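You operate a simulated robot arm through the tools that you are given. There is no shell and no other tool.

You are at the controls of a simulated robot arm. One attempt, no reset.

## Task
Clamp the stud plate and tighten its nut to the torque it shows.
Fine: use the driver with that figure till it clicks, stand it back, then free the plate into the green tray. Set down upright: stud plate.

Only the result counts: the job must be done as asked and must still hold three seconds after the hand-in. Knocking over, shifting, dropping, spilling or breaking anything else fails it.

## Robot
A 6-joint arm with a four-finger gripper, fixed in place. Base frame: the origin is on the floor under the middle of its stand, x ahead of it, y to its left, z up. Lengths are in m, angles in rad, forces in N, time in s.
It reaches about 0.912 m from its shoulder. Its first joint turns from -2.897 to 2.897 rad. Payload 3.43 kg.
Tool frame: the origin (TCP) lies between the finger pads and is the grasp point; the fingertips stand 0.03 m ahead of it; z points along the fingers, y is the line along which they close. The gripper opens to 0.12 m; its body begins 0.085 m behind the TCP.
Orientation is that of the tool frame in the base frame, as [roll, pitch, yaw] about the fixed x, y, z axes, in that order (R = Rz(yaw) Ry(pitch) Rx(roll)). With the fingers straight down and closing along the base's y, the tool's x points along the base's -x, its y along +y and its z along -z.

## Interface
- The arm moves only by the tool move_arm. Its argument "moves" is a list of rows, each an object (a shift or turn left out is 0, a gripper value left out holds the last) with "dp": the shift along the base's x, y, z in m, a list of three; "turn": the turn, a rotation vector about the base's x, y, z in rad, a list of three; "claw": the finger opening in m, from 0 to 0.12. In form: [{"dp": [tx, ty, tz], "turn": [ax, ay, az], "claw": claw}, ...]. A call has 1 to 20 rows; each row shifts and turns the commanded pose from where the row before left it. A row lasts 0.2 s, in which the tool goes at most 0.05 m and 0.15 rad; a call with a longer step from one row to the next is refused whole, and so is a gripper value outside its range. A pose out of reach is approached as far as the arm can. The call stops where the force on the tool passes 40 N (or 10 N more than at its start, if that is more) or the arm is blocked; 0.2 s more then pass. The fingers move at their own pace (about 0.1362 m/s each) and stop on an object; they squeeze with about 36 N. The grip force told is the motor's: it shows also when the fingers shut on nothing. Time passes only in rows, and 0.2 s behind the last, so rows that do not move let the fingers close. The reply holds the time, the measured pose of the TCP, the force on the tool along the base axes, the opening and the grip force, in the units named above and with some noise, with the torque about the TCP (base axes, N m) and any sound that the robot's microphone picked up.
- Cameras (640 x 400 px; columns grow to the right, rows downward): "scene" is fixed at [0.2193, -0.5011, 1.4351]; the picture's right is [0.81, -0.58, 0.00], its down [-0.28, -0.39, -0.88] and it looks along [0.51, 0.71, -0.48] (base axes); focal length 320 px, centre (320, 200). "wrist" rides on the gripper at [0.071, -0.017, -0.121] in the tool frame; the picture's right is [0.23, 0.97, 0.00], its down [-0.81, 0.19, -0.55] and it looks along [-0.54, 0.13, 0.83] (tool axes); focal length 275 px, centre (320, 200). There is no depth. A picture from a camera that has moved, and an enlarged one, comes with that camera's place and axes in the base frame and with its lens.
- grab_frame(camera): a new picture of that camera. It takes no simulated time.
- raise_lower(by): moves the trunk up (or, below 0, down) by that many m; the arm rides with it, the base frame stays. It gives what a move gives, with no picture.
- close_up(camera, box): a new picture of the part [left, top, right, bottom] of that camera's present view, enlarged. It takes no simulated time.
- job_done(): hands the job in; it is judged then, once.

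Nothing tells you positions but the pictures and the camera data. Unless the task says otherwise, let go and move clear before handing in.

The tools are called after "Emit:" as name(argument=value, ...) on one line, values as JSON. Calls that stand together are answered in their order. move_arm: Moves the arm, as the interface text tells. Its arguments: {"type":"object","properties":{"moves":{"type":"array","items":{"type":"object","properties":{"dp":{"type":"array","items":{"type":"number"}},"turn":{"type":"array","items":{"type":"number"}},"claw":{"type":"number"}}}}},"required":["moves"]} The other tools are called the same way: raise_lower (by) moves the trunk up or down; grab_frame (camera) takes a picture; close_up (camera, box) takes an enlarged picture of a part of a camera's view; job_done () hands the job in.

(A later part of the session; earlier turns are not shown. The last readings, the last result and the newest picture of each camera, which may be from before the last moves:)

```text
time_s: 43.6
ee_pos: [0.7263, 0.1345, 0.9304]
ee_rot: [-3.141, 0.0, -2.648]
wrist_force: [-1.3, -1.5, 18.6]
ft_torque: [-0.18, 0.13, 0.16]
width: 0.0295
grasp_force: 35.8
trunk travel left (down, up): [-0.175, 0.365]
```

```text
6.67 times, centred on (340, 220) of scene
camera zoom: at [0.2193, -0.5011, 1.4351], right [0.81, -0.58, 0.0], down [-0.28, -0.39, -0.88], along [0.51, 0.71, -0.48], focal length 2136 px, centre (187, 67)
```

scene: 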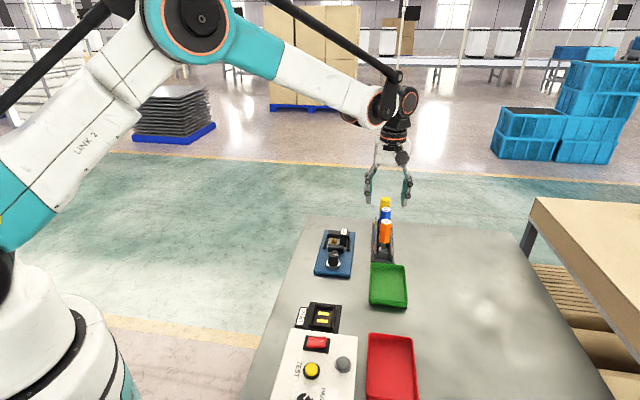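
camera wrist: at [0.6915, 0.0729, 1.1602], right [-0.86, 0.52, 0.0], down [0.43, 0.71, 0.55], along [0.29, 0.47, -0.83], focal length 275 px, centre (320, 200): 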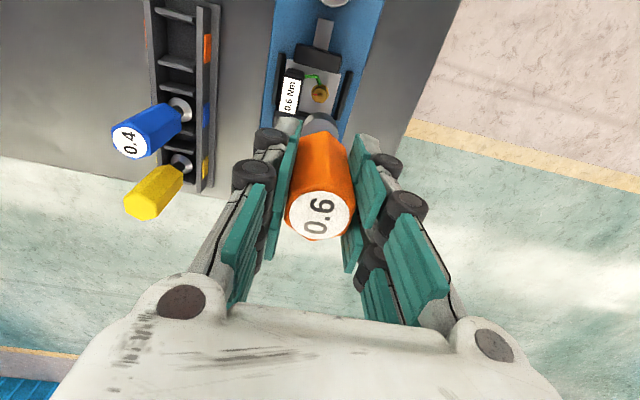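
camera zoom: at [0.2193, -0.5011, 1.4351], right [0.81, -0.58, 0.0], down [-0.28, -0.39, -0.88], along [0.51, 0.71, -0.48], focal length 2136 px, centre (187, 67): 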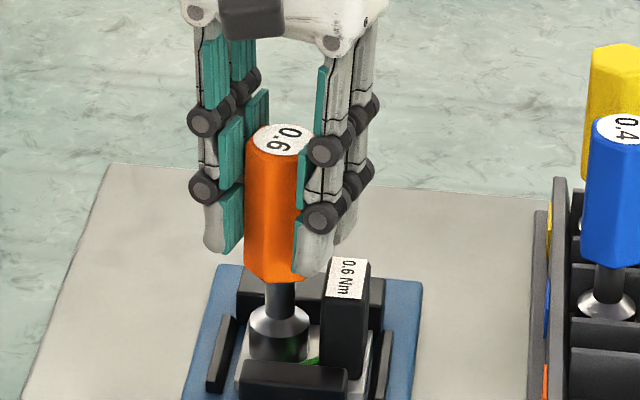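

The driver turns with a torque of about 0.16 N·m. I continue clockwise.

Emit:
move_arm(moves=[{"dp": [0, 0, 0.0005], "turn": [0, 0, -0.1]}, {"turn": [0, 0, -0.1]}, {"turn": [0, 0, -0.1]}, {"turn": [0, 0, -0.1]}])

Emit:
close_up(camera="scene", box=[310, 190, 370, 250])

```text
time_s: 44.6
ee_pos: [0.7277, 0.136, 0.9315]
ee_rot: [3.141, 0.0, -3.047]
wrist_force: [-0.9, 0.7, 1.0]
ft_torque: [0.04, 0.05, 0.01]
width: 0.0302
grasp_force: 35.9
trunk travel left (down, up): [-0.175, 0.365]
```

```text
6.67 times, centred on (340, 220) of scene
camera zoom: at [0.2193, -0.5011, 1.4351], right [0.81, -0.58, 0.0], down [-0.28, -0.39, -0.88], along [0.51, 0.71, -0.48], focal length 2136 px, centre (187, 67)
```

zoom: 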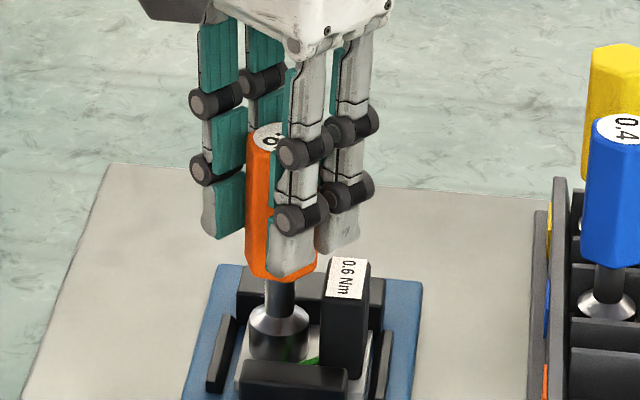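

The torque fell with the axial load. I press down lightly again and continue clockwise.

Emit:
move_arm(moves=[{"dp": [0, 0, -0.0008], "turn": [0, 0, -0.08]}, {"turn": [0, 0, -0.08]}, {"turn": [0, 0, -0.08]}])

Emit:
close_up(camera="wrist", box=[240, 40, 400, 250])

```text
time_s: 45.4
ee_pos: [0.7284, 0.1351, 0.9324]
ee_rot: [3.141, 0.0, 2.997]
wrist_force: [-1.0, -0.1, 8.8]
ft_torque: [0.04, 0.06, 0.1]
width: 0.0299
grasp_force: 35.9
trunk travel left (down, up): [-0.175, 0.365]
```

```text
1.90 times, centred on (320, 145) of wrist
camera zoom: at [0.6547, 0.1272, 1.0517], right [-0.09, 1.0, 0.0], down [0.83, 0.07, 0.55], along [0.55, 0.05, -0.83], focal length 524 px, centre (320, 305)
```

zoom: 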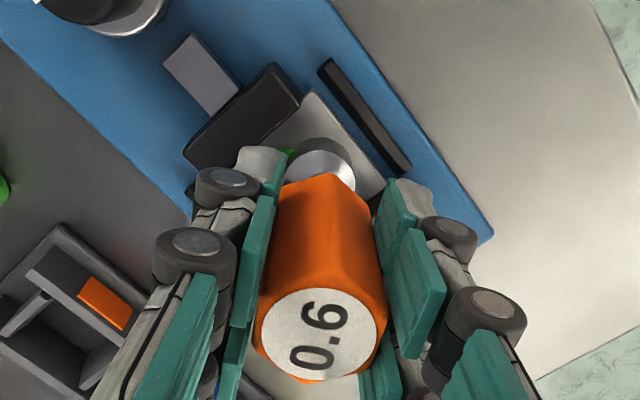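

Emit:
move_arm(moves=[{"turn": [0, 0, -0.1]}, {"turn": [0, 0, -0.1]}, {"turn": [0, 0, -0.1]}, {"turn": [0, 0, -0.1]}])

Emit:
close_up(camera="wrist", box=[240, 40, 400, 250])

```text
time_s: 46.4
ee_pos: [0.7269, 0.1363, 0.9319]
ee_rot: [-3.141, 0.002, 2.597]
wrist_force: [1.6, -2.8, 17.2]
ft_torque: [-0.22, -0.17, 0.11]
width: 0.03
grasp_force: 36.3
trunk travel left (down, up): [-0.175, 0.365]
```

```text
1.90 times, centred on (320, 145) of wrist
camera zoom: at [0.6572, 0.1568, 1.0516], right [0.31, 0.95, 0.0], down [0.79, -0.26, 0.55], along [0.53, -0.17, -0.83], focal length 524 px, centre (320, 305)
```

zoom: 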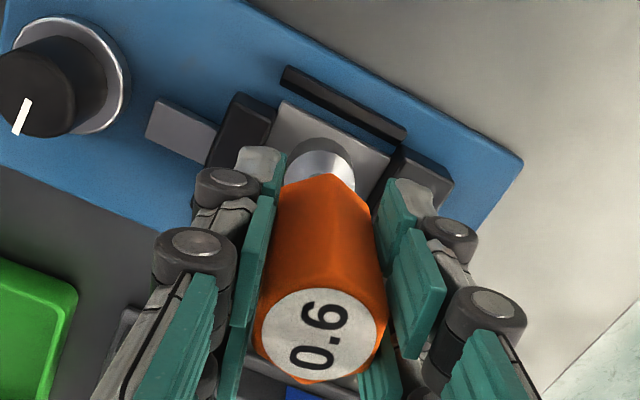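

Emit:
move_arm(moves=[{"dp": [0, 0, 0.0003], "turn": [0, 0, -0.1]}, {"turn": [0, 0, -0.1]}, {"turn": [0, 0, -0.1]}, {"turn": [0, 0, -0.1]}, {"turn": [0, 0, -0.1]}])

Emit:
close_up(camera="wrist", box=[240, 40, 400, 250])

Emit:
close_up(camera="scene", box=[310, 190, 370, 250])

```text
time_s: 47.6
ee_pos: [0.7278, 0.1356, 0.9314]
ee_rot: [3.141, 0.0, 2.093]
wrist_force: [-0.3, 0.6, 0.7]
ft_torque: [0.08, -0.01, 0.0]
width: 0.0298
grasp_force: 36.3
trunk travel left (down, up): [-0.175, 0.365]
```

```text
1.90 times, centred on (320, 145) of wrist
camera zoom: at [0.6771, 0.1881, 1.0517], right [0.73, 0.69, 0.0], down [0.57, -0.61, 0.55], along [0.38, -0.4, -0.83], focal length 524 px, centre (320, 305)
```

zoom: 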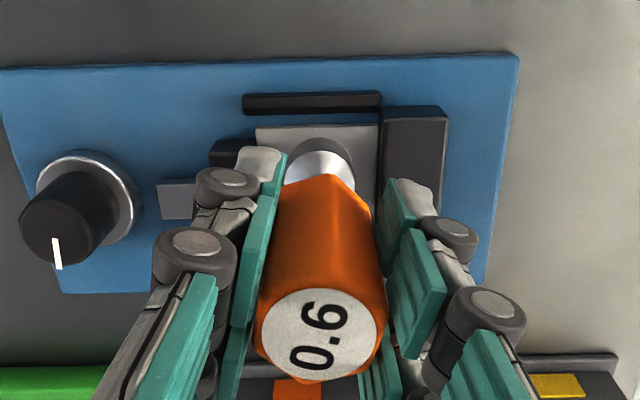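

```text
6.67 times, centred on (340, 220) of scene
camera zoom: at [0.2193, -0.5011, 1.4351], right [0.81, -0.58, 0.0], down [-0.28, -0.39, -0.88], along [0.51, 0.71, -0.48], focal length 2136 px, centre (187, 67)
```

zoom: 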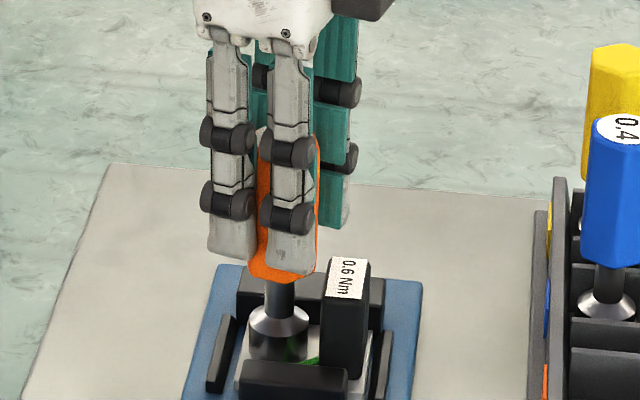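

Emit:
move_arm(moves=[{"dp": [0, 0, -0.0005], "turn": [0, 0, -0.1]}, {"turn": [0, 0, -0.1]}, {"turn": [0, 0, -0.1]}, {"turn": [0, 0, -0.1]}, {"turn": [0, 0, -0.1]}])

Emit:
close_up(camera="wrist", box=[240, 40, 400, 250])

```text
time_s: 48.8
ee_pos: [0.7269, 0.1346, 0.9313]
ee_rot: [3.141, -0.001, 1.597]
wrist_force: [1.1, -0.5, 10.1]
ft_torque: [-0.06, -0.05, 0.33]
width: 0.0299
grasp_force: 36.0
trunk travel left (down, up): [-0.175, 0.365]
```

```text
1.90 times, centred on (320, 145) of wrist
camera zoom: at [0.7091, 0.2046, 1.0516], right [0.97, 0.26, 0.0], down [0.21, -0.81, 0.55], along [0.14, -0.53, -0.83], focal length 524 px, centre (320, 305)
```

zoom: 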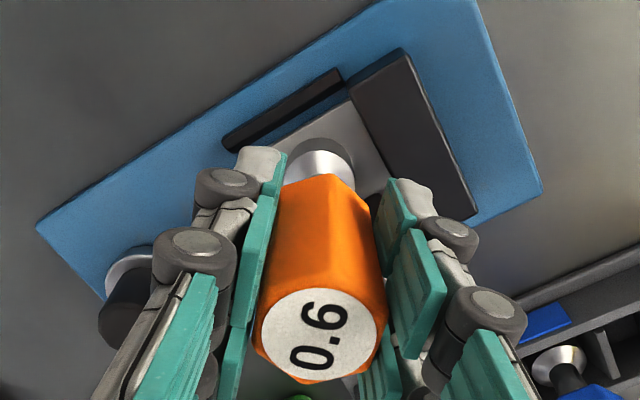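

The torque is now building at 0.33 N·m. I go on in smaller steps and listen for the click.

Emit:
move_arm(moves=[{"turn": [0, 0, -0.05]}, {"turn": [0, 0, -0.05]}])

```text
time_s: 49.4
ee_pos: [0.7291, 0.1347, 0.9306]
ee_rot: [3.141, 0.0, 1.498]
wrist_force: [-1.5, -0.4, 8.6]
ft_torque: [-0.08, 0.07, 0.39]
width: 0.0301
grasp_force: 35.9
trunk travel left (down, up): [-0.175, 0.365]
```

Emit:
move_arm(moves=[{"turn": [0, 0, -0.05]}, {"turn": [0, 0, -0.05]}])

```text
time_s: 50.0
ee_pos: [0.7288, 0.1351, 0.9302]
ee_rot: [3.14, 0.0, 1.398]
wrist_force: [-0.7, -0.7, 3.2]
ft_torque: [-0.07, -0.01, 0.46]
width: 0.03
grasp_force: 36.7
trunk travel left (down, up): [-0.175, 0.365]
```

Emit:
move_arm(moves=[{"turn": [0, 0, -0.05]}, {"turn": [0, 0, -0.05]}])

```text
time_s: 50.6
ee_pos: [0.7285, 0.1356, 0.9314]
ee_rot: [-3.141, 0.0, 1.297]
wrist_force: [0.3, 0.2, 3.6]
ft_torque: [0.02, -0.04, 0.57]
width: 0.03
grasp_force: 35.6
trunk travel left (down, up): [-0.175, 0.365]
```

Emit:
move_arm(moves=[{"turn": [0, 0, -0.04]}])

```text
time_s: 51.0
ee_pos: [0.7284, 0.1353, 0.9303]
ee_rot: [-3.141, 0.0, 1.256]
wrist_force: [2.8, 1.3, 8.4]
ft_torque: [0.11, -0.11, 0.04]
width: 0.03
grasp_force: 36.1
trunk travel left (down, up): [-0.175, 0.365]
```

The torque suddenly dropped but no sound was reported. I look before going on.

Emit:
close_up(camera="wrist", box=[240, 40, 400, 250])

Emit:
close_up(camera="scene", box=[310, 190, 370, 250])

```text
1.90 times, centred on (320, 145) of wrist
camera zoom: at [0.7339, 0.2071, 1.0516], right [1.0, -0.08, 0.0], down [-0.07, -0.83, 0.55], along [-0.04, -0.55, -0.83], focal length 524 px, centre (320, 305)
```

zoom: 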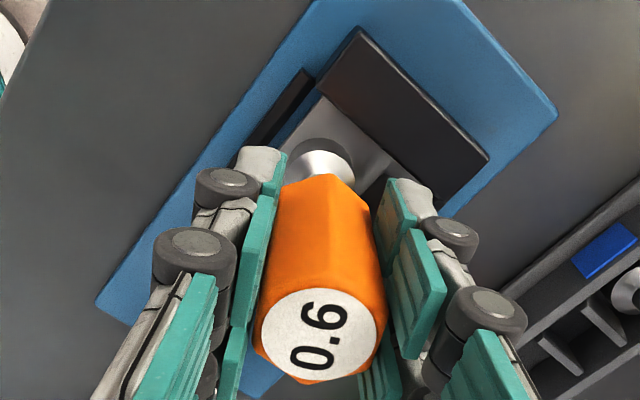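

```text
6.67 times, centred on (340, 220) of scene
camera zoom: at [0.2193, -0.5011, 1.4351], right [0.81, -0.58, 0.0], down [-0.28, -0.39, -0.88], along [0.51, 0.71, -0.48], focal length 2136 px, centre (187, 67)
```

zoom: 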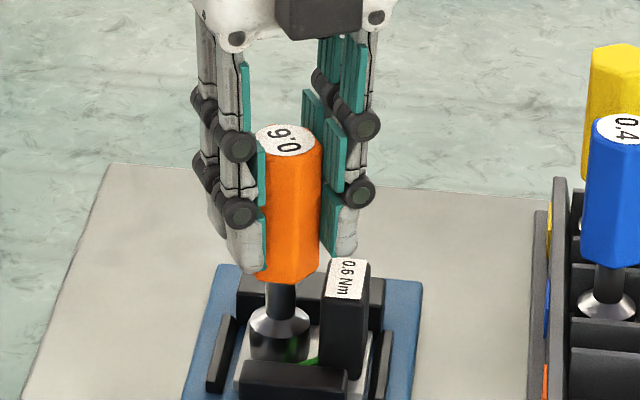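

Emit:
move_arm(moves=[{"dp": [0, 0, 0]}])

```text
time_s: 51.4
ee_pos: [0.7265, 0.1353, 0.9285]
ee_rot: [3.141, -0.001, 1.257]
wrist_force: [2.8, 0.8, 9.4]
ft_torque: [0.14, -0.16, 0.03]
width: 0.0299
grasp_force: 36.1
trunk travel left (down, up): [-0.175, 0.365]
```

There was no sound, the torque is at zero, and neither the plate nor the grip has slipped. I lift the driver off to inspect the nut's red mark before deciding.

Emit:
move_arm(moves=[{"dp": [0, 0, 0.004]}, {"dp": [0, 0, 0.008]}, {"dp": [0, 0, 0.012]}, {"dp": [0, 0, 0.02]}, {"dp": [0, 0, 0.02]}, {"dp": [0, 0, 0.02]}, {"dp": [0, 0, 0]}])

Emit:
close_up(camera="wrist", box=[240, 40, 400, 150])

Emit:
close_up(camera="scene", box=[320, 215, 360, 245])

```text
time_s: 53.0
ee_pos: [0.7274, 0.1356, 1.0151]
ee_rot: [-3.141, 0.002, 1.258]
wrist_force: [-0.1, 0.0, -0.7]
ft_torque: [-0.01, 0.0, 0.01]
width: 0.0301
grasp_force: 35.8
trunk travel left (down, up): [-0.175, 0.365]
```

```text
3.64 times, centred on (320, 95) of wrist
camera zoom: at [0.7337, 0.2068, 1.136], right [1.0, -0.08, 0.0], down [-0.07, -0.83, 0.55], along [-0.04, -0.55, -0.83], focal length 1001 px, centre (320, 582)
```

zoom: 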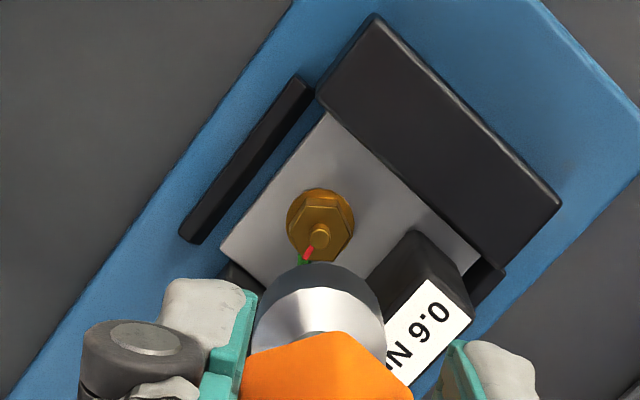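

```text
13.33 times, centred on (340, 230) of scene
camera zoom: at [0.2193, -0.5011, 1.4351], right [0.81, -0.58, 0.0], down [-0.28, -0.39, -0.88], along [0.51, 0.71, -0.48], focal length 4273 px, centre (53, -200)
```

zoom: 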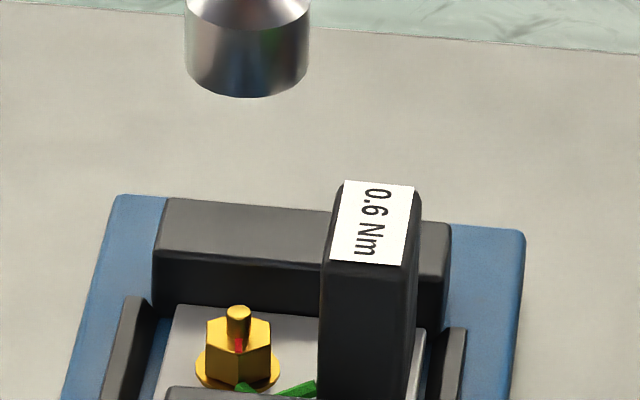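

The nut's mark has turned about 93° clockwise and the torque let go right at about 0.6 N·m, but I heard no click. To be sure, I rotate the driver back exactly 60° in the air, which keeps the hex phase, and reseat it to confirm.

Emit:
move_arm(moves=[{"turn": [0, 0, 0.1496]}, {"turn": [0, 0, 0.1496]}, {"turn": [0, 0, 0.1496]}, {"turn": [0, 0, 0.1496]}, {"turn": [0, 0, 0.1496]}, {"turn": [0, 0, 0.1496]}, {"turn": [0, 0, 0.1496]}, {"dp": [0, 0, 0]}])

Emit:
close_up(camera="wrist", box=[240, 40, 400, 150])

Emit:
close_up(camera="scene", box=[310, 180, 370, 250])

```text
time_s: 54.8
ee_pos: [0.7273, 0.1366, 1.0128]
ee_rot: [-3.14, 0.0, 2.307]
wrist_force: [0.2, 0.1, -2.1]
ft_torque: [0.01, -0.02, -0.03]
width: 0.0302
grasp_force: 36.2
trunk travel left (down, up): [-0.175, 0.365]
```

```text
3.64 times, centred on (320, 95) of wrist
camera zoom: at [0.6669, 0.1765, 1.1341], right [0.57, 0.82, 0.0], down [0.69, -0.47, 0.55], along [0.46, -0.31, -0.83], focal length 1001 px, centre (320, 582)
```

zoom: 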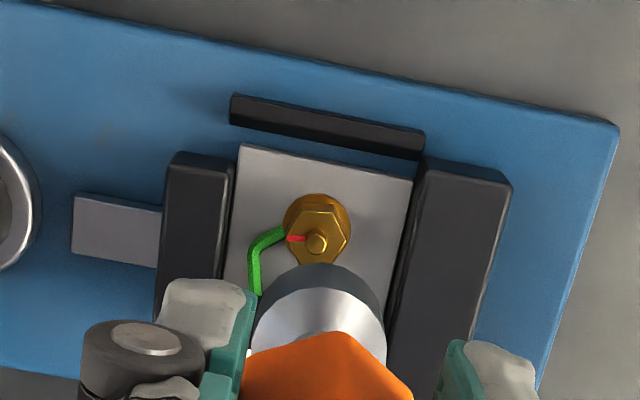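

```text
5.71 times, centred on (340, 215) of scene
camera zoom: at [0.2193, -0.5011, 1.4351], right [0.81, -0.58, 0.0], down [-0.28, -0.39, -0.88], along [0.51, 0.71, -0.48], focal length 1831 px, centre (206, 114)
```

zoom: 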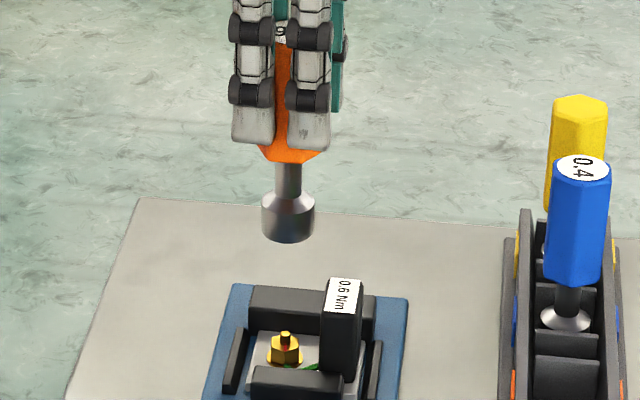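

The driver is still centred over the nut within about 0.5 mm, and the mark now clearly points at −125°. I lower it back onto the nut with the hex phase kept.

Emit:
move_arm(moves=[{"dp": [0, 0, -0.025]}, {"dp": [0, 0, -0.02]}, {"dp": [0, 0, -0.01]}, {"dp": [0, 0, 0]}])

Emit:
close_up(camera="scene", box=[310, 190, 370, 250])

Emit:
close_up(camera="wrist", box=[240, 40, 400, 150])

```text
time_s: 55.8
ee_pos: [0.7289, 0.1366, 0.9605]
ee_rot: [-3.14, 0.0, 2.305]
wrist_force: [-0.1, 1.0, -3.1]
ft_torque: [0.03, -0.03, 0.02]
width: 0.03
grasp_force: 36.3
trunk travel left (down, up): [-0.175, 0.365]
```

```text
6.67 times, centred on (340, 220) of scene
camera zoom: at [0.2193, -0.5011, 1.4351], right [0.81, -0.58, 0.0], down [-0.28, -0.39, -0.88], along [0.51, 0.71, -0.48], focal length 2136 px, centre (187, 67)
```

zoom: 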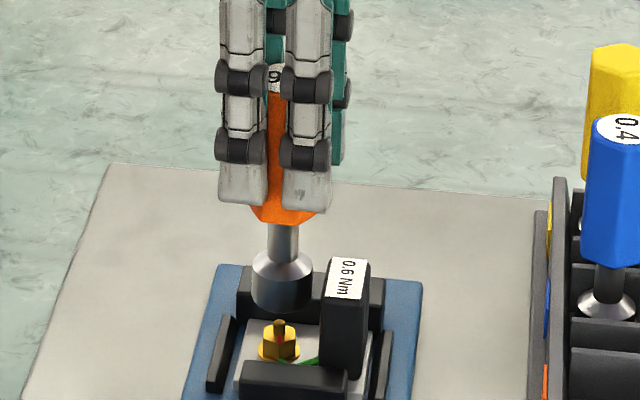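

```text
3.64 times, centred on (320, 95) of wrist
camera zoom: at [0.6685, 0.1768, 1.0816], right [0.57, 0.82, 0.0], down [0.69, -0.47, 0.55], along [0.45, -0.31, -0.83], focal length 1001 px, centre (320, 582)
```

zoom: 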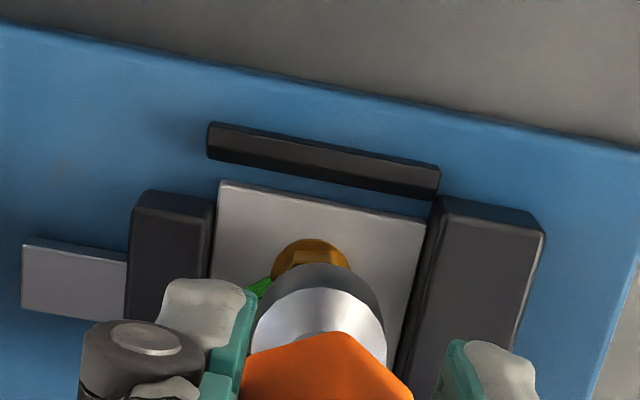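

Emit:
move_arm(moves=[{"dp": [-0.0012, -0.0006, -0.006]}, {"dp": [0, 0, -0.006]}, {"dp": [0, 0, -0.004]}, {"dp": [0, 0, 0]}])

Emit:
close_up(camera="scene", box=[310, 190, 370, 250])

Emit:
close_up(camera="wrist", box=[240, 40, 400, 150])

```text
time_s: 56.8
ee_pos: [0.7269, 0.1346, 0.9428]
ee_rot: [-3.141, 0.001, 2.304]
wrist_force: [0.3, -0.1, -2.2]
ft_torque: [0.01, -0.01, 0.0]
width: 0.0299
grasp_force: 35.8
trunk travel left (down, up): [-0.175, 0.365]
```

```text
6.67 times, centred on (340, 220) of scene
camera zoom: at [0.2193, -0.5011, 1.4351], right [0.81, -0.58, 0.0], down [-0.28, -0.39, -0.88], along [0.51, 0.71, -0.48], focal length 2136 px, centre (187, 67)
```

zoom: 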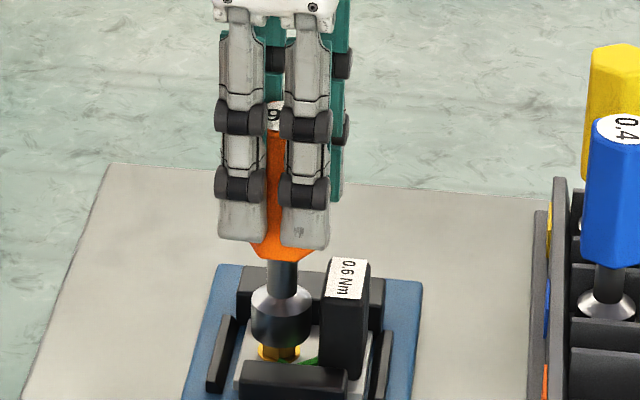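

```text
3.64 times, centred on (320, 95) of wrist
camera zoom: at [0.6669, 0.1747, 1.064], right [0.57, 0.82, 0.0], down [0.69, -0.47, 0.55], along [0.45, -0.31, -0.83], focal length 1001 px, centre (320, 582)
```

zoom: 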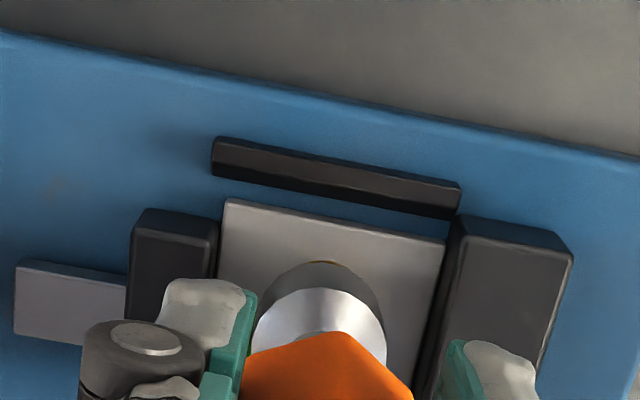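

Emit:
move_arm(moves=[{"dp": [0, 0, -0.003]}, {"dp": [0, 0, -0.003]}, {"dp": [0, 0, -0.002]}, {"dp": [0, 0, -0.0015]}, {"dp": [0, 0, 0]}])

Emit:
close_up(camera="scene", box=[310, 190, 370, 250])

```text
time_s: 58.0
ee_pos: [0.7278, 0.1347, 0.9353]
ee_rot: [3.14, 0.0, 2.306]
wrist_force: [0.1, -0.2, -0.6]
ft_torque: [0.03, 0.02, 0.02]
width: 0.0301
grasp_force: 35.9
trunk travel left (down, up): [-0.175, 0.365]
```

```text
6.67 times, centred on (340, 220) of scene
camera zoom: at [0.2193, -0.5011, 1.4351], right [0.81, -0.58, 0.0], down [-0.28, -0.39, -0.88], along [0.51, 0.71, -0.48], focal length 2136 px, centre (187, 67)
```

zoom: 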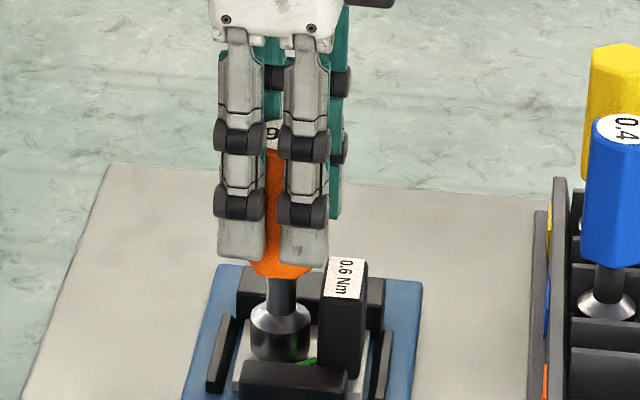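

Emit:
move_arm(moves=[{"dp": [0, 0, -0.0015]}, {"dp": [0, 0, -0.001]}, {"dp": [0, 0, 0]}])

```text
time_s: 58.8
ee_pos: [0.7269, 0.1344, 0.9308]
ee_rot: [3.142, 0.0, 2.306]
wrist_force: [-0.2, 0.4, -1.1]
ft_torque: [0.0, -0.01, -0.01]
width: 0.0298
grasp_force: 35.8
trunk travel left (down, up): [-0.175, 0.365]
```

It is seated to the same depth. I turn clockwise in small steps and watch torque and sound.

Emit:
move_arm(moves=[{"turn": [0, 0, -0.04]}, {"turn": [0, 0, -0.04]}])

```text
time_s: 59.4
ee_pos: [0.728, 0.135, 0.9323]
ee_rot: [3.141, 0.0, 2.224]
wrist_force: [-0.6, -0.8, -1.2]
ft_torque: [-0.01, 0.02, 0.03]
width: 0.0301
grasp_force: 35.8
trunk travel left (down, up): [-0.175, 0.365]
```

Emit:
move_arm(moves=[{"dp": [0, 0, -0.0006], "turn": [0, 0, -0.04]}, {"turn": [0, 0, -0.04]}])

```text
time_s: 60.0
ee_pos: [0.7286, 0.1356, 0.9315]
ee_rot: [-3.141, 0.001, 2.145]
wrist_force: [0.4, 0.7, -1.6]
ft_torque: [-0.04, 0.03, 0.03]
width: 0.0298
grasp_force: 36.3
trunk travel left (down, up): [-0.175, 0.365]
```

Emit:
move_arm(moves=[{"turn": [0, 0, -0.05]}, {"turn": [0, 0, -0.05]}])

```text
time_s: 60.6
ee_pos: [0.7275, 0.1356, 0.9312]
ee_rot: [3.141, 0.0, 2.046]
wrist_force: [0.0, -0.5, -1.7]
ft_torque: [-0.03, 0.0, 0.25]
width: 0.0299
grasp_force: 35.5
trunk travel left (down, up): [-0.175, 0.365]
```

The torque is building again at 0.25 N·m with no axial load, so the hex is engaged. I continue in small steps.

Emit:
move_arm(moves=[{"turn": [0, 0, -0.04]}])

```text
time_s: 61.0
ee_pos: [0.7271, 0.135, 0.9305]
ee_rot: [-3.141, 0.002, 2.006]
wrist_force: [-0.4, 0.0, -0.5]
ft_torque: [0.02, -0.02, 0.31]
width: 0.0301
grasp_force: 36.0
trunk travel left (down, up): [-0.175, 0.365]
```

Emit:
move_arm(moves=[{"turn": [0, 0, -0.04]}])

```text
time_s: 61.4
ee_pos: [0.7274, 0.1335, 0.9307]
ee_rot: [3.141, -0.001, 1.964]
wrist_force: [0.6, 0.4, -1.3]
ft_torque: [-0.04, -0.01, 0.35]
width: 0.0298
grasp_force: 36.3
trunk travel left (down, up): [-0.175, 0.365]
```

Emit:
move_arm(moves=[{"turn": [0, 0, -0.04]}, {"turn": [0, 0, -0.04]}])

```text
time_s: 62.0
ee_pos: [0.7273, 0.1347, 0.9305]
ee_rot: [-3.141, 0.0, 1.886]
wrist_force: [0.1, 0.6, -0.8]
ft_torque: [-0.03, 0.01, 0.41]
width: 0.0302
grasp_force: 36.3
trunk travel left (down, up): [-0.175, 0.365]
```

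Emit:
move_arm(moves=[{"turn": [0, 0, -0.04]}, {"turn": [0, 0, -0.04]}])

Emit:
close_up(camera="wrist", box=[240, 40, 400, 250])

```text
time_s: 62.6
ee_pos: [0.7278, 0.1355, 0.9305]
ee_rot: [3.141, -0.001, 1.805]
wrist_force: [0.6, 0.1, 2.8]
ft_torque: [-0.09, 0.01, 0.5]
width: 0.0301
grasp_force: 36.4
trunk travel left (down, up): [-0.175, 0.365]
```

```text
1.90 times, centred on (320, 145) of wrist
camera zoom: at [0.6937, 0.1991, 1.0516], right [0.89, 0.45, 0.0], down [0.38, -0.74, 0.55], along [0.25, -0.49, -0.83], focal length 524 px, centre (320, 305)
```

zoom: 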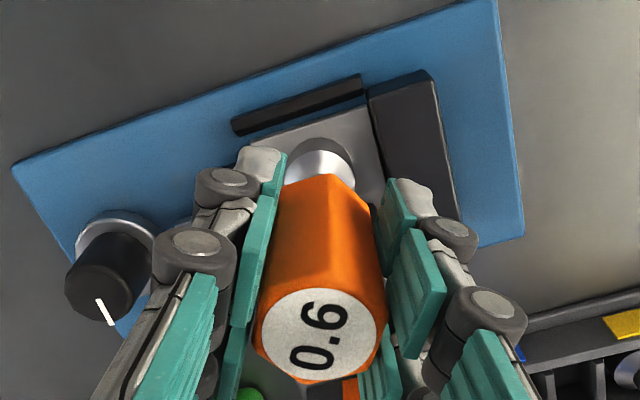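

Emit:
move_arm(moves=[{"turn": [0, 0, -0.03]}])

```text
time_s: 63.0
ee_pos: [0.7265, 0.1347, 0.9316]
ee_rot: [3.141, 0.001, 1.774]
wrist_force: [1.8, -2.2, 4.2]
ft_torque: [-0.08, -0.08, 0.53]
width: 0.0298
grasp_force: 36.3
trunk travel left (down, up): [-0.175, 0.365]
```

Emit:
move_arm(moves=[{"turn": [0, 0, -0.03]}])

```text
time_s: 63.4
ee_pos: [0.7264, 0.1344, 0.9309]
ee_rot: [-3.141, 0.0, 1.746]
wrist_force: [0.7, 0.5, 1.0]
ft_torque: [-0.02, -0.01, 0.57]
width: 0.03
grasp_force: 36.2
trunk travel left (down, up): [-0.175, 0.365]
```

Emit:
move_arm(moves=[{"turn": [0, 0, -0.02]}])

```text
time_s: 63.8
ee_pos: [0.7256, 0.1352, 0.9314]
ee_rot: [-3.14, 0.0, 1.728]
wrist_force: [0.2, -0.8, -2.6]
ft_torque: [-0.01, 0.0, 0.6]
width: 0.0301
grasp_force: 35.9
trunk travel left (down, up): [-0.175, 0.365]
```

Emit:
move_arm(moves=[{"turn": [0, 0, -0.02]}])

```text
time_s: 64.2
ee_pos: [0.7263, 0.1346, 0.9311]
ee_rot: [-3.141, 0.001, 1.706]
wrist_force: [-0.4, 0.4, -2.3]
ft_torque: [0.02, 0.04, -0.01]
width: 0.0297
grasp_force: 36.4
trunk travel left (down, up): [-0.175, 0.365]
```

The torque again let go exactly at 0.60 N·m, so the driver's clutch is releasing at its set figure. I lift and check whether the nut's mark has moved since the first release.

Emit:
move_arm(moves=[{"dp": [0, 0, 0.004]}, {"dp": [0, 0, 0.008]}, {"dp": [0, 0, 0.012]}, {"dp": [0, 0, 0.02]}, {"dp": [0, 0, 0.02]}, {"dp": [0, 0, 0.02]}, {"dp": [0, 0, 0]}])

Emit:
close_up(camera="wrist", box=[240, 40, 400, 150])

Emit:
close_up(camera="scene", box=[320, 215, 360, 245])

```text
time_s: 65.8
ee_pos: [0.727, 0.1337, 1.0165]
ee_rot: [3.142, 0.0, 1.705]
wrist_force: [0.3, -1.1, -2.4]
ft_torque: [-0.01, -0.01, 0.0]
width: 0.0302
grasp_force: 35.6
trunk travel left (down, up): [-0.175, 0.365]
```

```text
3.64 times, centred on (320, 95) of wrist
camera zoom: at [0.7009, 0.2004, 1.1367], right [0.93, 0.36, 0.0], down [0.3, -0.78, 0.55], along [0.2, -0.52, -0.83], focal length 1001 px, centre (320, 582)
```

zoom: 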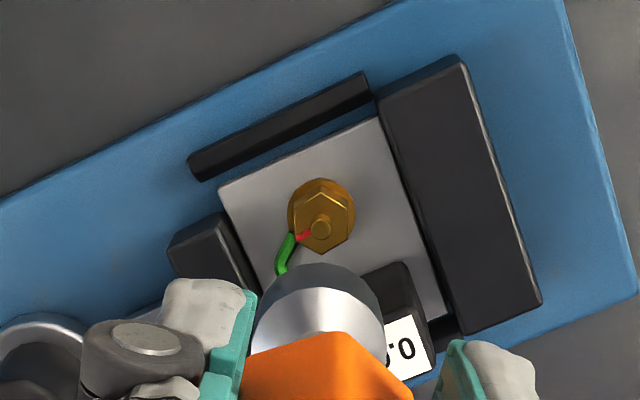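

```text
13.33 times, centred on (340, 230) of scene
camera zoom: at [0.2193, -0.5011, 1.4351], right [0.81, -0.58, 0.0], down [-0.28, -0.39, -0.88], along [0.51, 0.71, -0.48], focal length 4273 px, centre (53, -200)
```

zoom: 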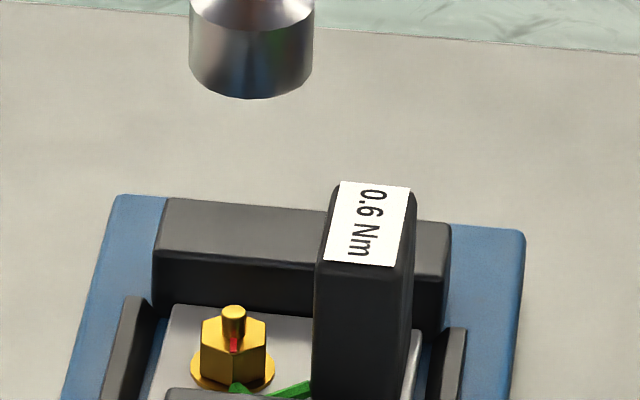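

The mark is unchanged at about −126°, so the nut was already tight and the clutch slipped at 0.6 N·m on it. Next I take the driver back to its slot, turning the wrist back to the pick orientation on the way.

Emit:
move_arm(moves=[{"dp": [0, 0, 0.02], "turn": [0, 0, 0.149]}, {"turn": [0, 0, 0.149]}, {"turn": [0, 0, 0.149]}, {"turn": [0, 0, 0.149]}, {"turn": [0, 0, 0.149]}, {"turn": [0, 0, 0.149]}, {"turn": [0, 0, 0.149]}, {"turn": [0, 0, 0.149]}, {"turn": [0, 0, 0.149]}, {"turn": [0, 0, 0.149]}, {"dp": [0.019, -0.0237, 0], "turn": [0, 0, 0.149]}, {"dp": [0.019, -0.0237, 0], "turn": [0, 0, 0.149]}, {"dp": [0.019, -0.0237, 0], "turn": [0, 0, 0.149]}, {"dp": [0.019, -0.0237, 0], "turn": [0, 0, 0.149]}, {"dp": [0.0192, -0.0238, 0], "turn": [0, 0, 0.149]}, {"dp": [0, 0, 0]}])

Emit:
grab_frame(camera="wrist")

Emit:
close_up(camera="wrist", box=[240, 30, 400, 150])

Emit:
close_up(camera="scene", box=[340, 150, 420, 270])

```text
time_s: 69.2
ee_pos: [0.8232, 0.0133, 1.0353]
ee_rot: [-3.141, 0.001, -2.34]
wrist_force: [0.4, -0.6, -1.5]
ft_torque: [0.04, 0.02, -0.01]
width: 0.03
grasp_force: 36.1
trunk travel left (down, up): [-0.175, 0.365]
```

```text
taken
camera wrist: at [0.7858, -0.0521, 1.1552], right [-0.86, 0.51, 0.0], down [0.43, 0.72, 0.55], along [0.28, 0.48, -0.83], focal length 275 px, centre (320, 200)
```

wrist: 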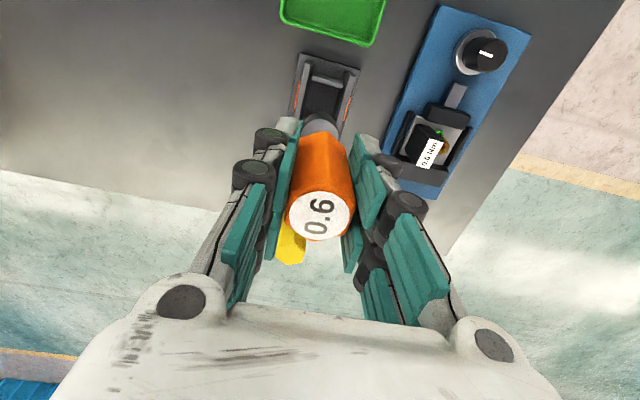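

```text
3.33 times, centred on (320, 90) of wrist
camera zoom: at [0.7858, -0.0521, 1.1552], right [-0.86, 0.51, 0.0], down [0.43, 0.72, 0.55], along [0.28, 0.48, -0.83], focal length 918 px, centre (320, 567)
```

zoom: 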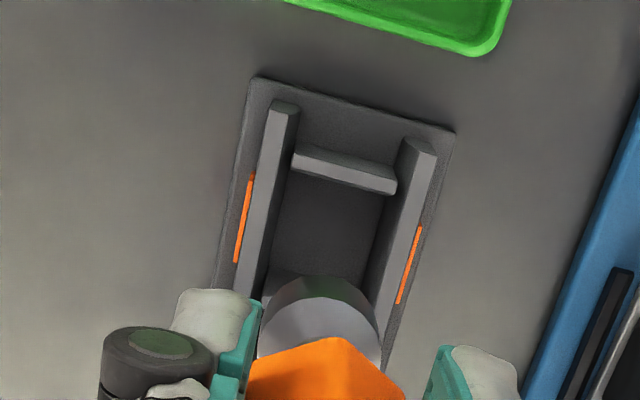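

```text
3.33 times, centred on (380, 210) of scene
camera zoom: at [0.2193, -0.5011, 1.4351], right [0.81, -0.58, 0.0], down [-0.28, -0.39, -0.88], along [0.51, 0.71, -0.48], focal length 1068 px, centre (120, 167)
```

zoom: 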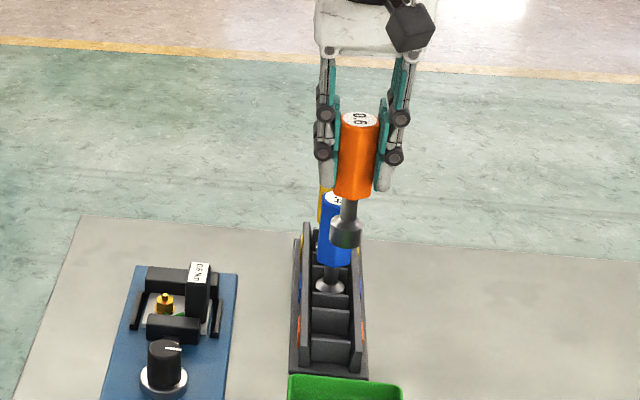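

The driver is back above its slot, but the slot centre is about 5 mm further in +y. I correct and recheck before lowering.

Emit:
move_arm(moves=[{"dp": [0.001, 0.005, 0]}, {"dp": [0, 0, -0.03]}, {"dp": [0, 0, 0]}])

Emit:
close_up(camera="wrist", box=[240, 30, 400, 150])

Emit:
close_up(camera="scene", box=[350, 180, 420, 270])

```text
time_s: 70.0
ee_pos: [0.8243, 0.0189, 1.0059]
ee_rot: [3.141, -0.001, -2.343]
wrist_force: [0.5, -0.4, -1.8]
ft_torque: [-0.04, 0.04, -0.01]
width: 0.03
grasp_force: 36.0
trunk travel left (down, up): [-0.175, 0.365]
```

```text
3.33 times, centred on (320, 90) of wrist
camera zoom: at [0.7867, -0.046, 1.1255], right [-0.86, 0.51, 0.0], down [0.43, 0.72, 0.55], along [0.28, 0.47, -0.83], focal length 918 px, centre (320, 567)
```

zoom: 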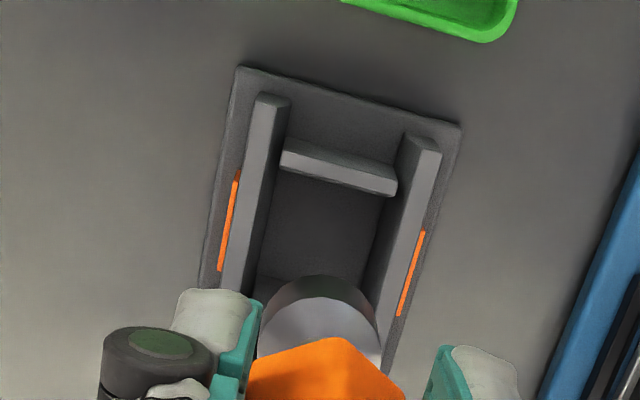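

```text
4.44 times, centred on (385, 225) of scene
camera zoom: at [0.2193, -0.5011, 1.4351], right [0.81, -0.58, 0.0], down [-0.28, -0.39, -0.88], along [0.51, 0.71, -0.48], focal length 1424 px, centre (31, 89)
```

zoom: 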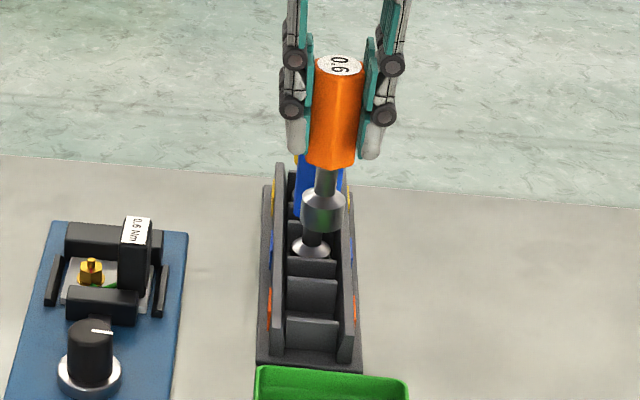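

The slot is now centred under the driver within about 0.5 mm. I lower it, checking again near the wall tops.

Emit:
move_arm(moves=[{"dp": [0, 0, -0.025]}, {"dp": [0, 0, -0.015]}, {"dp": [0, 0, 0]}])

Emit:
close_up(camera="wrist", box=[240, 30, 400, 150])

Emit:
close_up(camera="scene", box=[350, 180, 420, 270])

```text
time_s: 70.8
ee_pos: [0.8268, 0.0196, 0.9664]
ee_rot: [-3.141, -0.001, -2.343]
wrist_force: [0.1, 0.1, -1.0]
ft_torque: [0.01, 0.03, 0.0]
width: 0.03
grasp_force: 36.0
trunk travel left (down, up): [-0.175, 0.365]
```

```text
3.33 times, centred on (320, 90) of wrist
camera zoom: at [0.7877, -0.0442, 1.086], right [-0.86, 0.51, 0.0], down [0.43, 0.72, 0.55], along [0.28, 0.47, -0.83], focal length 918 px, centre (320, 567)
```

zoom: 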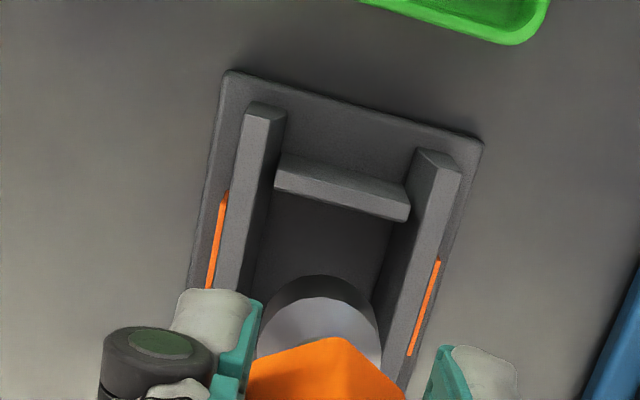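

```text
4.44 times, centred on (385, 225) of scene
camera zoom: at [0.2193, -0.5011, 1.4351], right [0.81, -0.58, 0.0], down [-0.28, -0.39, -0.88], along [0.51, 0.71, -0.48], focal length 1424 px, centre (31, 89)
```

zoom: 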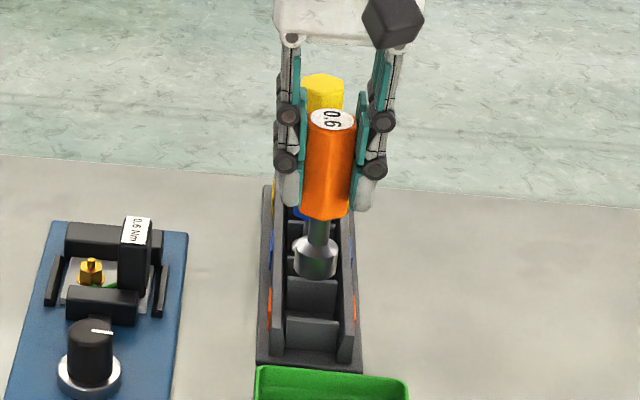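

The tool has drifted about 3.5 mm toward +u. I correct this and continue down a little.

Emit:
move_arm(moves=[{"dp": [-0.0023, -0.0023, 0]}, {"dp": [0, 0, -0.01]}, {"dp": [0, 0, 0]}])

Emit:
close_up(camera="wrist", box=[240, 30, 400, 150])

Emit:
close_up(camera="scene", box=[350, 180, 420, 270])

```text
time_s: 71.6
ee_pos: [0.8222, 0.0199, 0.9545]
ee_rot: [-3.141, 0.0, -2.342]
wrist_force: [0.0, 0.2, -2.0]
ft_torque: [-0.01, -0.01, 0.03]
width: 0.0298
grasp_force: 35.9
trunk travel left (down, up): [-0.175, 0.365]
```

```text
3.33 times, centred on (320, 90) of wrist
camera zoom: at [0.7842, -0.0454, 1.0746], right [-0.86, 0.51, 0.0], down [0.43, 0.72, 0.55], along [0.28, 0.47, -0.83], focal length 918 px, centre (320, 567)
```

zoom: 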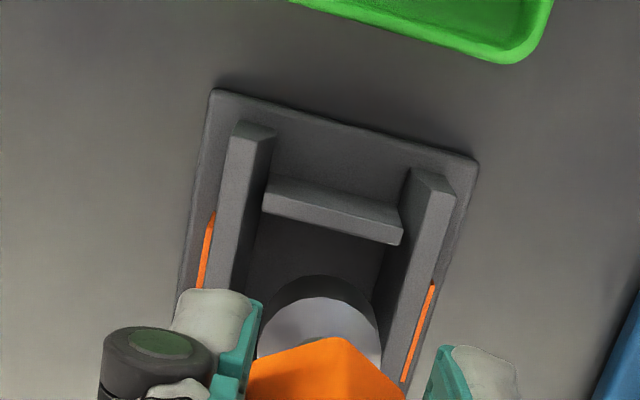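

```text
4.44 times, centred on (385, 225) of scene
camera zoom: at [0.2193, -0.5011, 1.4351], right [0.81, -0.58, 0.0], down [-0.28, -0.39, -0.88], along [0.51, 0.71, -0.48], focal length 1424 px, centre (31, 89)
```

zoom: 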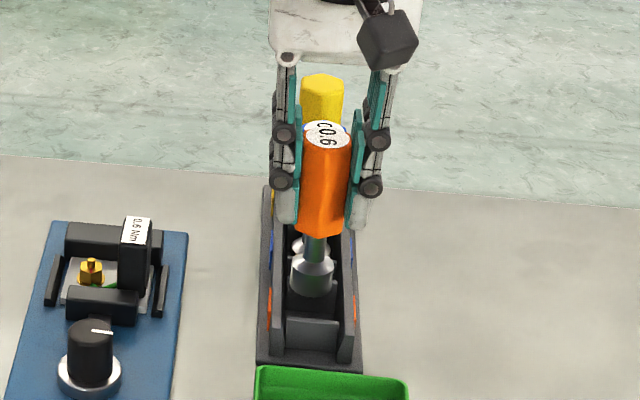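

Emit:
move_arm(moves=[{"dp": [0.0016, -0.0014, 0]}, {"dp": [0, 0, -0.006]}, {"dp": [0, 0, 0]}])

Emit:
close_up(camera="wrist", box=[240, 30, 400, 150])

Emit:
close_up(camera="scene", box=[360, 200, 410, 270])

```text
time_s: 72.4
ee_pos: [0.824, 0.0168, 0.9476]
ee_rot: [3.141, -0.001, -2.343]
wrist_force: [0.3, 0.2, -0.5]
ft_torque: [-0.02, 0.01, -0.01]
width: 0.0297
grasp_force: 35.5
trunk travel left (down, up): [-0.175, 0.365]
```

```text
3.33 times, centred on (320, 90) of wrist
camera zoom: at [0.7855, -0.0483, 1.0689], right [-0.86, 0.51, 0.0], down [0.43, 0.72, 0.55], along [0.28, 0.47, -0.83], focal length 918 px, centre (320, 567)
```

zoom: 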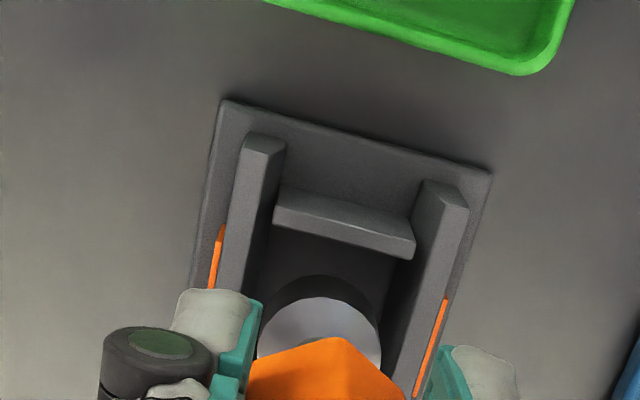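

```text
5.71 times, centred on (385, 235) of scene
camera zoom: at [0.2193, -0.5011, 1.4351], right [0.81, -0.58, 0.0], down [-0.28, -0.39, -0.88], along [0.51, 0.71, -0.48], focal length 1831 px, centre (-51, 0)
```

zoom: 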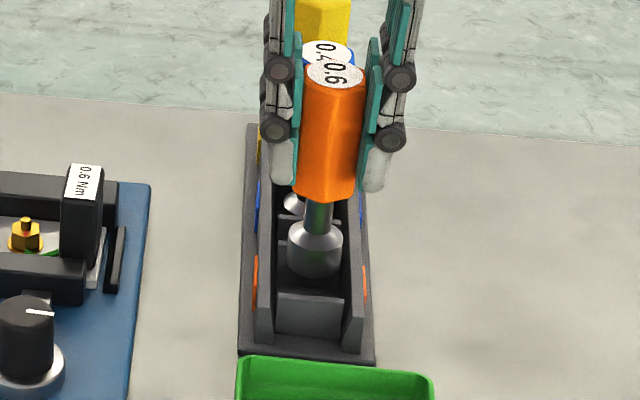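

The socket is now within the slot walls and centred within about 1 mm. I lower it to the floor of the slot.

Emit:
move_arm(moves=[{"dp": [0.0003, 0.0014, -0.005]}, {"dp": [0, 0, -0.006]}, {"dp": [0, 0, -0.006]}, {"dp": [0, 0, -0.004]}, {"dp": [0, 0, 0]}])

Emit:
close_up(camera="scene", box=[360, 200, 410, 270])

Emit:
close_up(camera="wrist", box=[240, 30, 400, 150])

```text
time_s: 73.6
ee_pos: [0.8236, 0.018, 0.9259]
ee_rot: [-3.14, 0.0, -2.342]
wrist_force: [0.8, 0.8, -1.2]
ft_torque: [-0.04, -0.02, -0.01]
width: 0.0302
grasp_force: 35.5
trunk travel left (down, up): [-0.175, 0.365]
```

```text
5.71 times, centred on (385, 235) of scene
camera zoom: at [0.2193, -0.5011, 1.4351], right [0.81, -0.58, 0.0], down [-0.28, -0.39, -0.88], along [0.51, 0.71, -0.48], focal length 1831 px, centre (-51, 0)
```

zoom: 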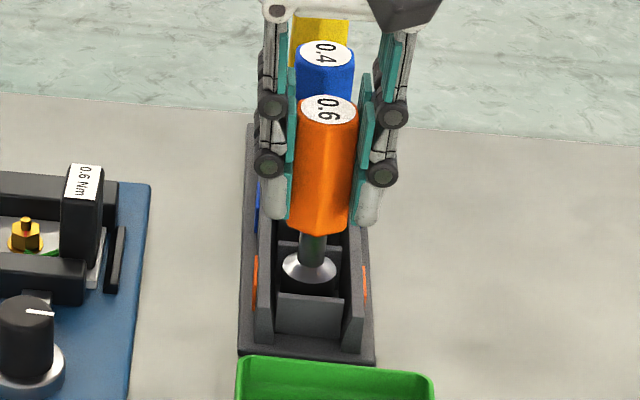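

```text
3.33 times, centred on (320, 90) of wrist
camera zoom: at [0.7856, -0.0466, 1.0473], right [-0.86, 0.51, 0.0], down [0.43, 0.72, 0.55], along [0.28, 0.47, -0.83], focal length 918 px, centre (320, 567)
```

zoom: 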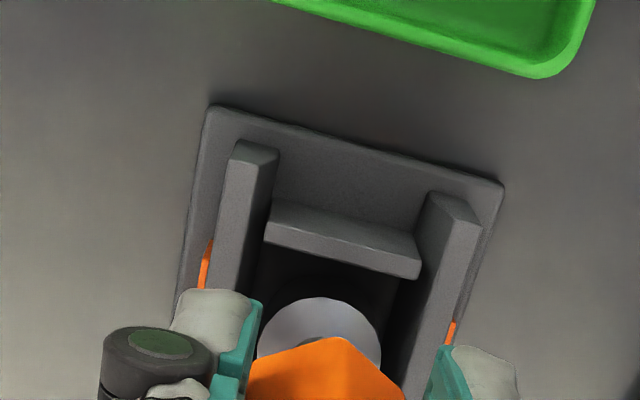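

Emit:
move_arm(moves=[{"dp": [0, 0, -0.003]}, {"dp": [0, 0, -0.002]}, {"dp": [0, 0, -0.001]}, {"dp": [0, 0, 0]}])

```text
time_s: 74.6
ee_pos: [0.8242, 0.0171, 0.9226]
ee_rot: [-3.141, 0.001, -2.344]
wrist_force: [2.8, -3.6, 0.2]
ft_torque: [-0.35, -0.31, 0.02]
width: 0.0297
grasp_force: 36.1
trunk travel left (down, up): [-0.175, 0.365]
```

There is a light sideways load toward −v, so the socket probably touches the +v wall. I look and relieve it.

Emit:
close_up(camera="wrist", box=[240, 30, 400, 150])

Emit:
close_up(camera="scene", box=[360, 220, 400, 260])

```text
3.33 times, centred on (320, 90) of wrist
camera zoom: at [0.7852, -0.0467, 1.0426], right [-0.86, 0.51, 0.0], down [0.43, 0.72, 0.55], along [0.28, 0.47, -0.83], focal length 918 px, centre (320, 567)
```

zoom: 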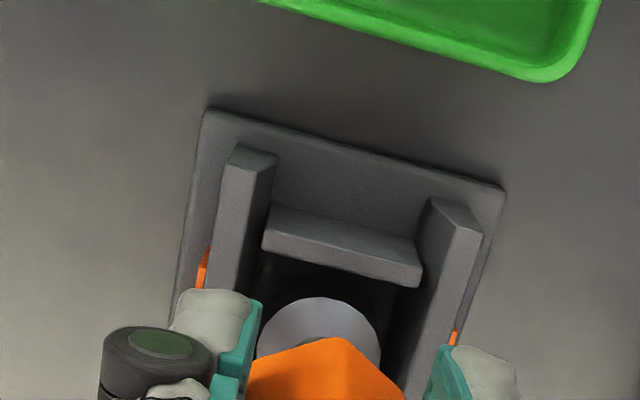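

```text
10.00 times, centred on (380, 240) of scene
camera zoom: at [0.2193, -0.5011, 1.4351], right [0.81, -0.58, 0.0], down [-0.28, -0.39, -0.88], along [0.51, 0.71, -0.48], focal length 3205 px, centre (-280, -200)
```

zoom: 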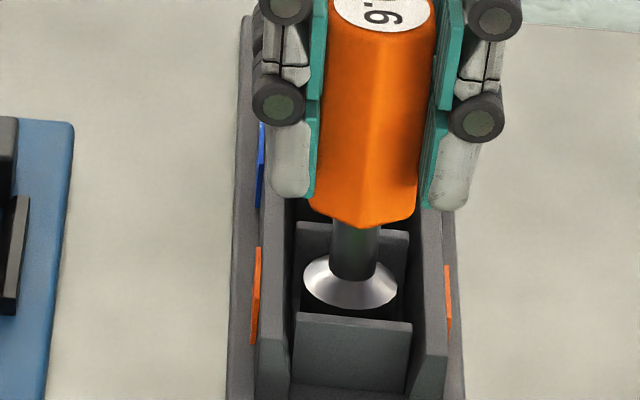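

Emit:
move_arm(moves=[{"dp": [0.0007, -0.0007, 0.0005]}, {"dp": [0, 0, 0]}])

```text
time_s: 75.2
ee_pos: [0.8235, 0.0189, 0.9221]
ee_rot: [-3.14, 0.0, -2.341]
wrist_force: [0.7, -2.4, -2.2]
ft_torque: [-0.15, -0.13, -0.03]
width: 0.0299
grasp_force: 35.8
trunk travel left (down, up): [-0.175, 0.365]
```

Emit:
move_arm(moves=[{"dp": [0.0007, -0.0007, 0]}, {"dp": [0, 0, -0.001]}, {"dp": [0, 0, -0.001]}, {"dp": [0, 0, 0]}])

```text
time_s: 76.2
ee_pos: [0.8242, 0.0176, 0.9206]
ee_rot: [-3.141, -0.001, -2.344]
wrist_force: [-0.2, 0.7, -1.7]
ft_torque: [0.0, 0.01, -0.01]
width: 0.0301
grasp_force: 36.5
trunk travel left (down, up): [-0.175, 0.365]
```

The side load is gone. I continue down gently to the slot floor.

Emit:
move_arm(moves=[{"dp": [0, 0, -0.001]}, {"dp": [0, 0, -0.001]}, {"dp": [0, 0, 0]}])

```text
time_s: 77.0
ee_pos: [0.8241, 0.0165, 0.9183]
ee_rot: [-3.141, 0.001, -2.34]
wrist_force: [6.0, 0.8, 18.0]
ft_torque: [0.28, -0.36, -0.03]
width: 0.0301
grasp_force: 36.6
trunk travel left (down, up): [-0.175, 0.365]
```

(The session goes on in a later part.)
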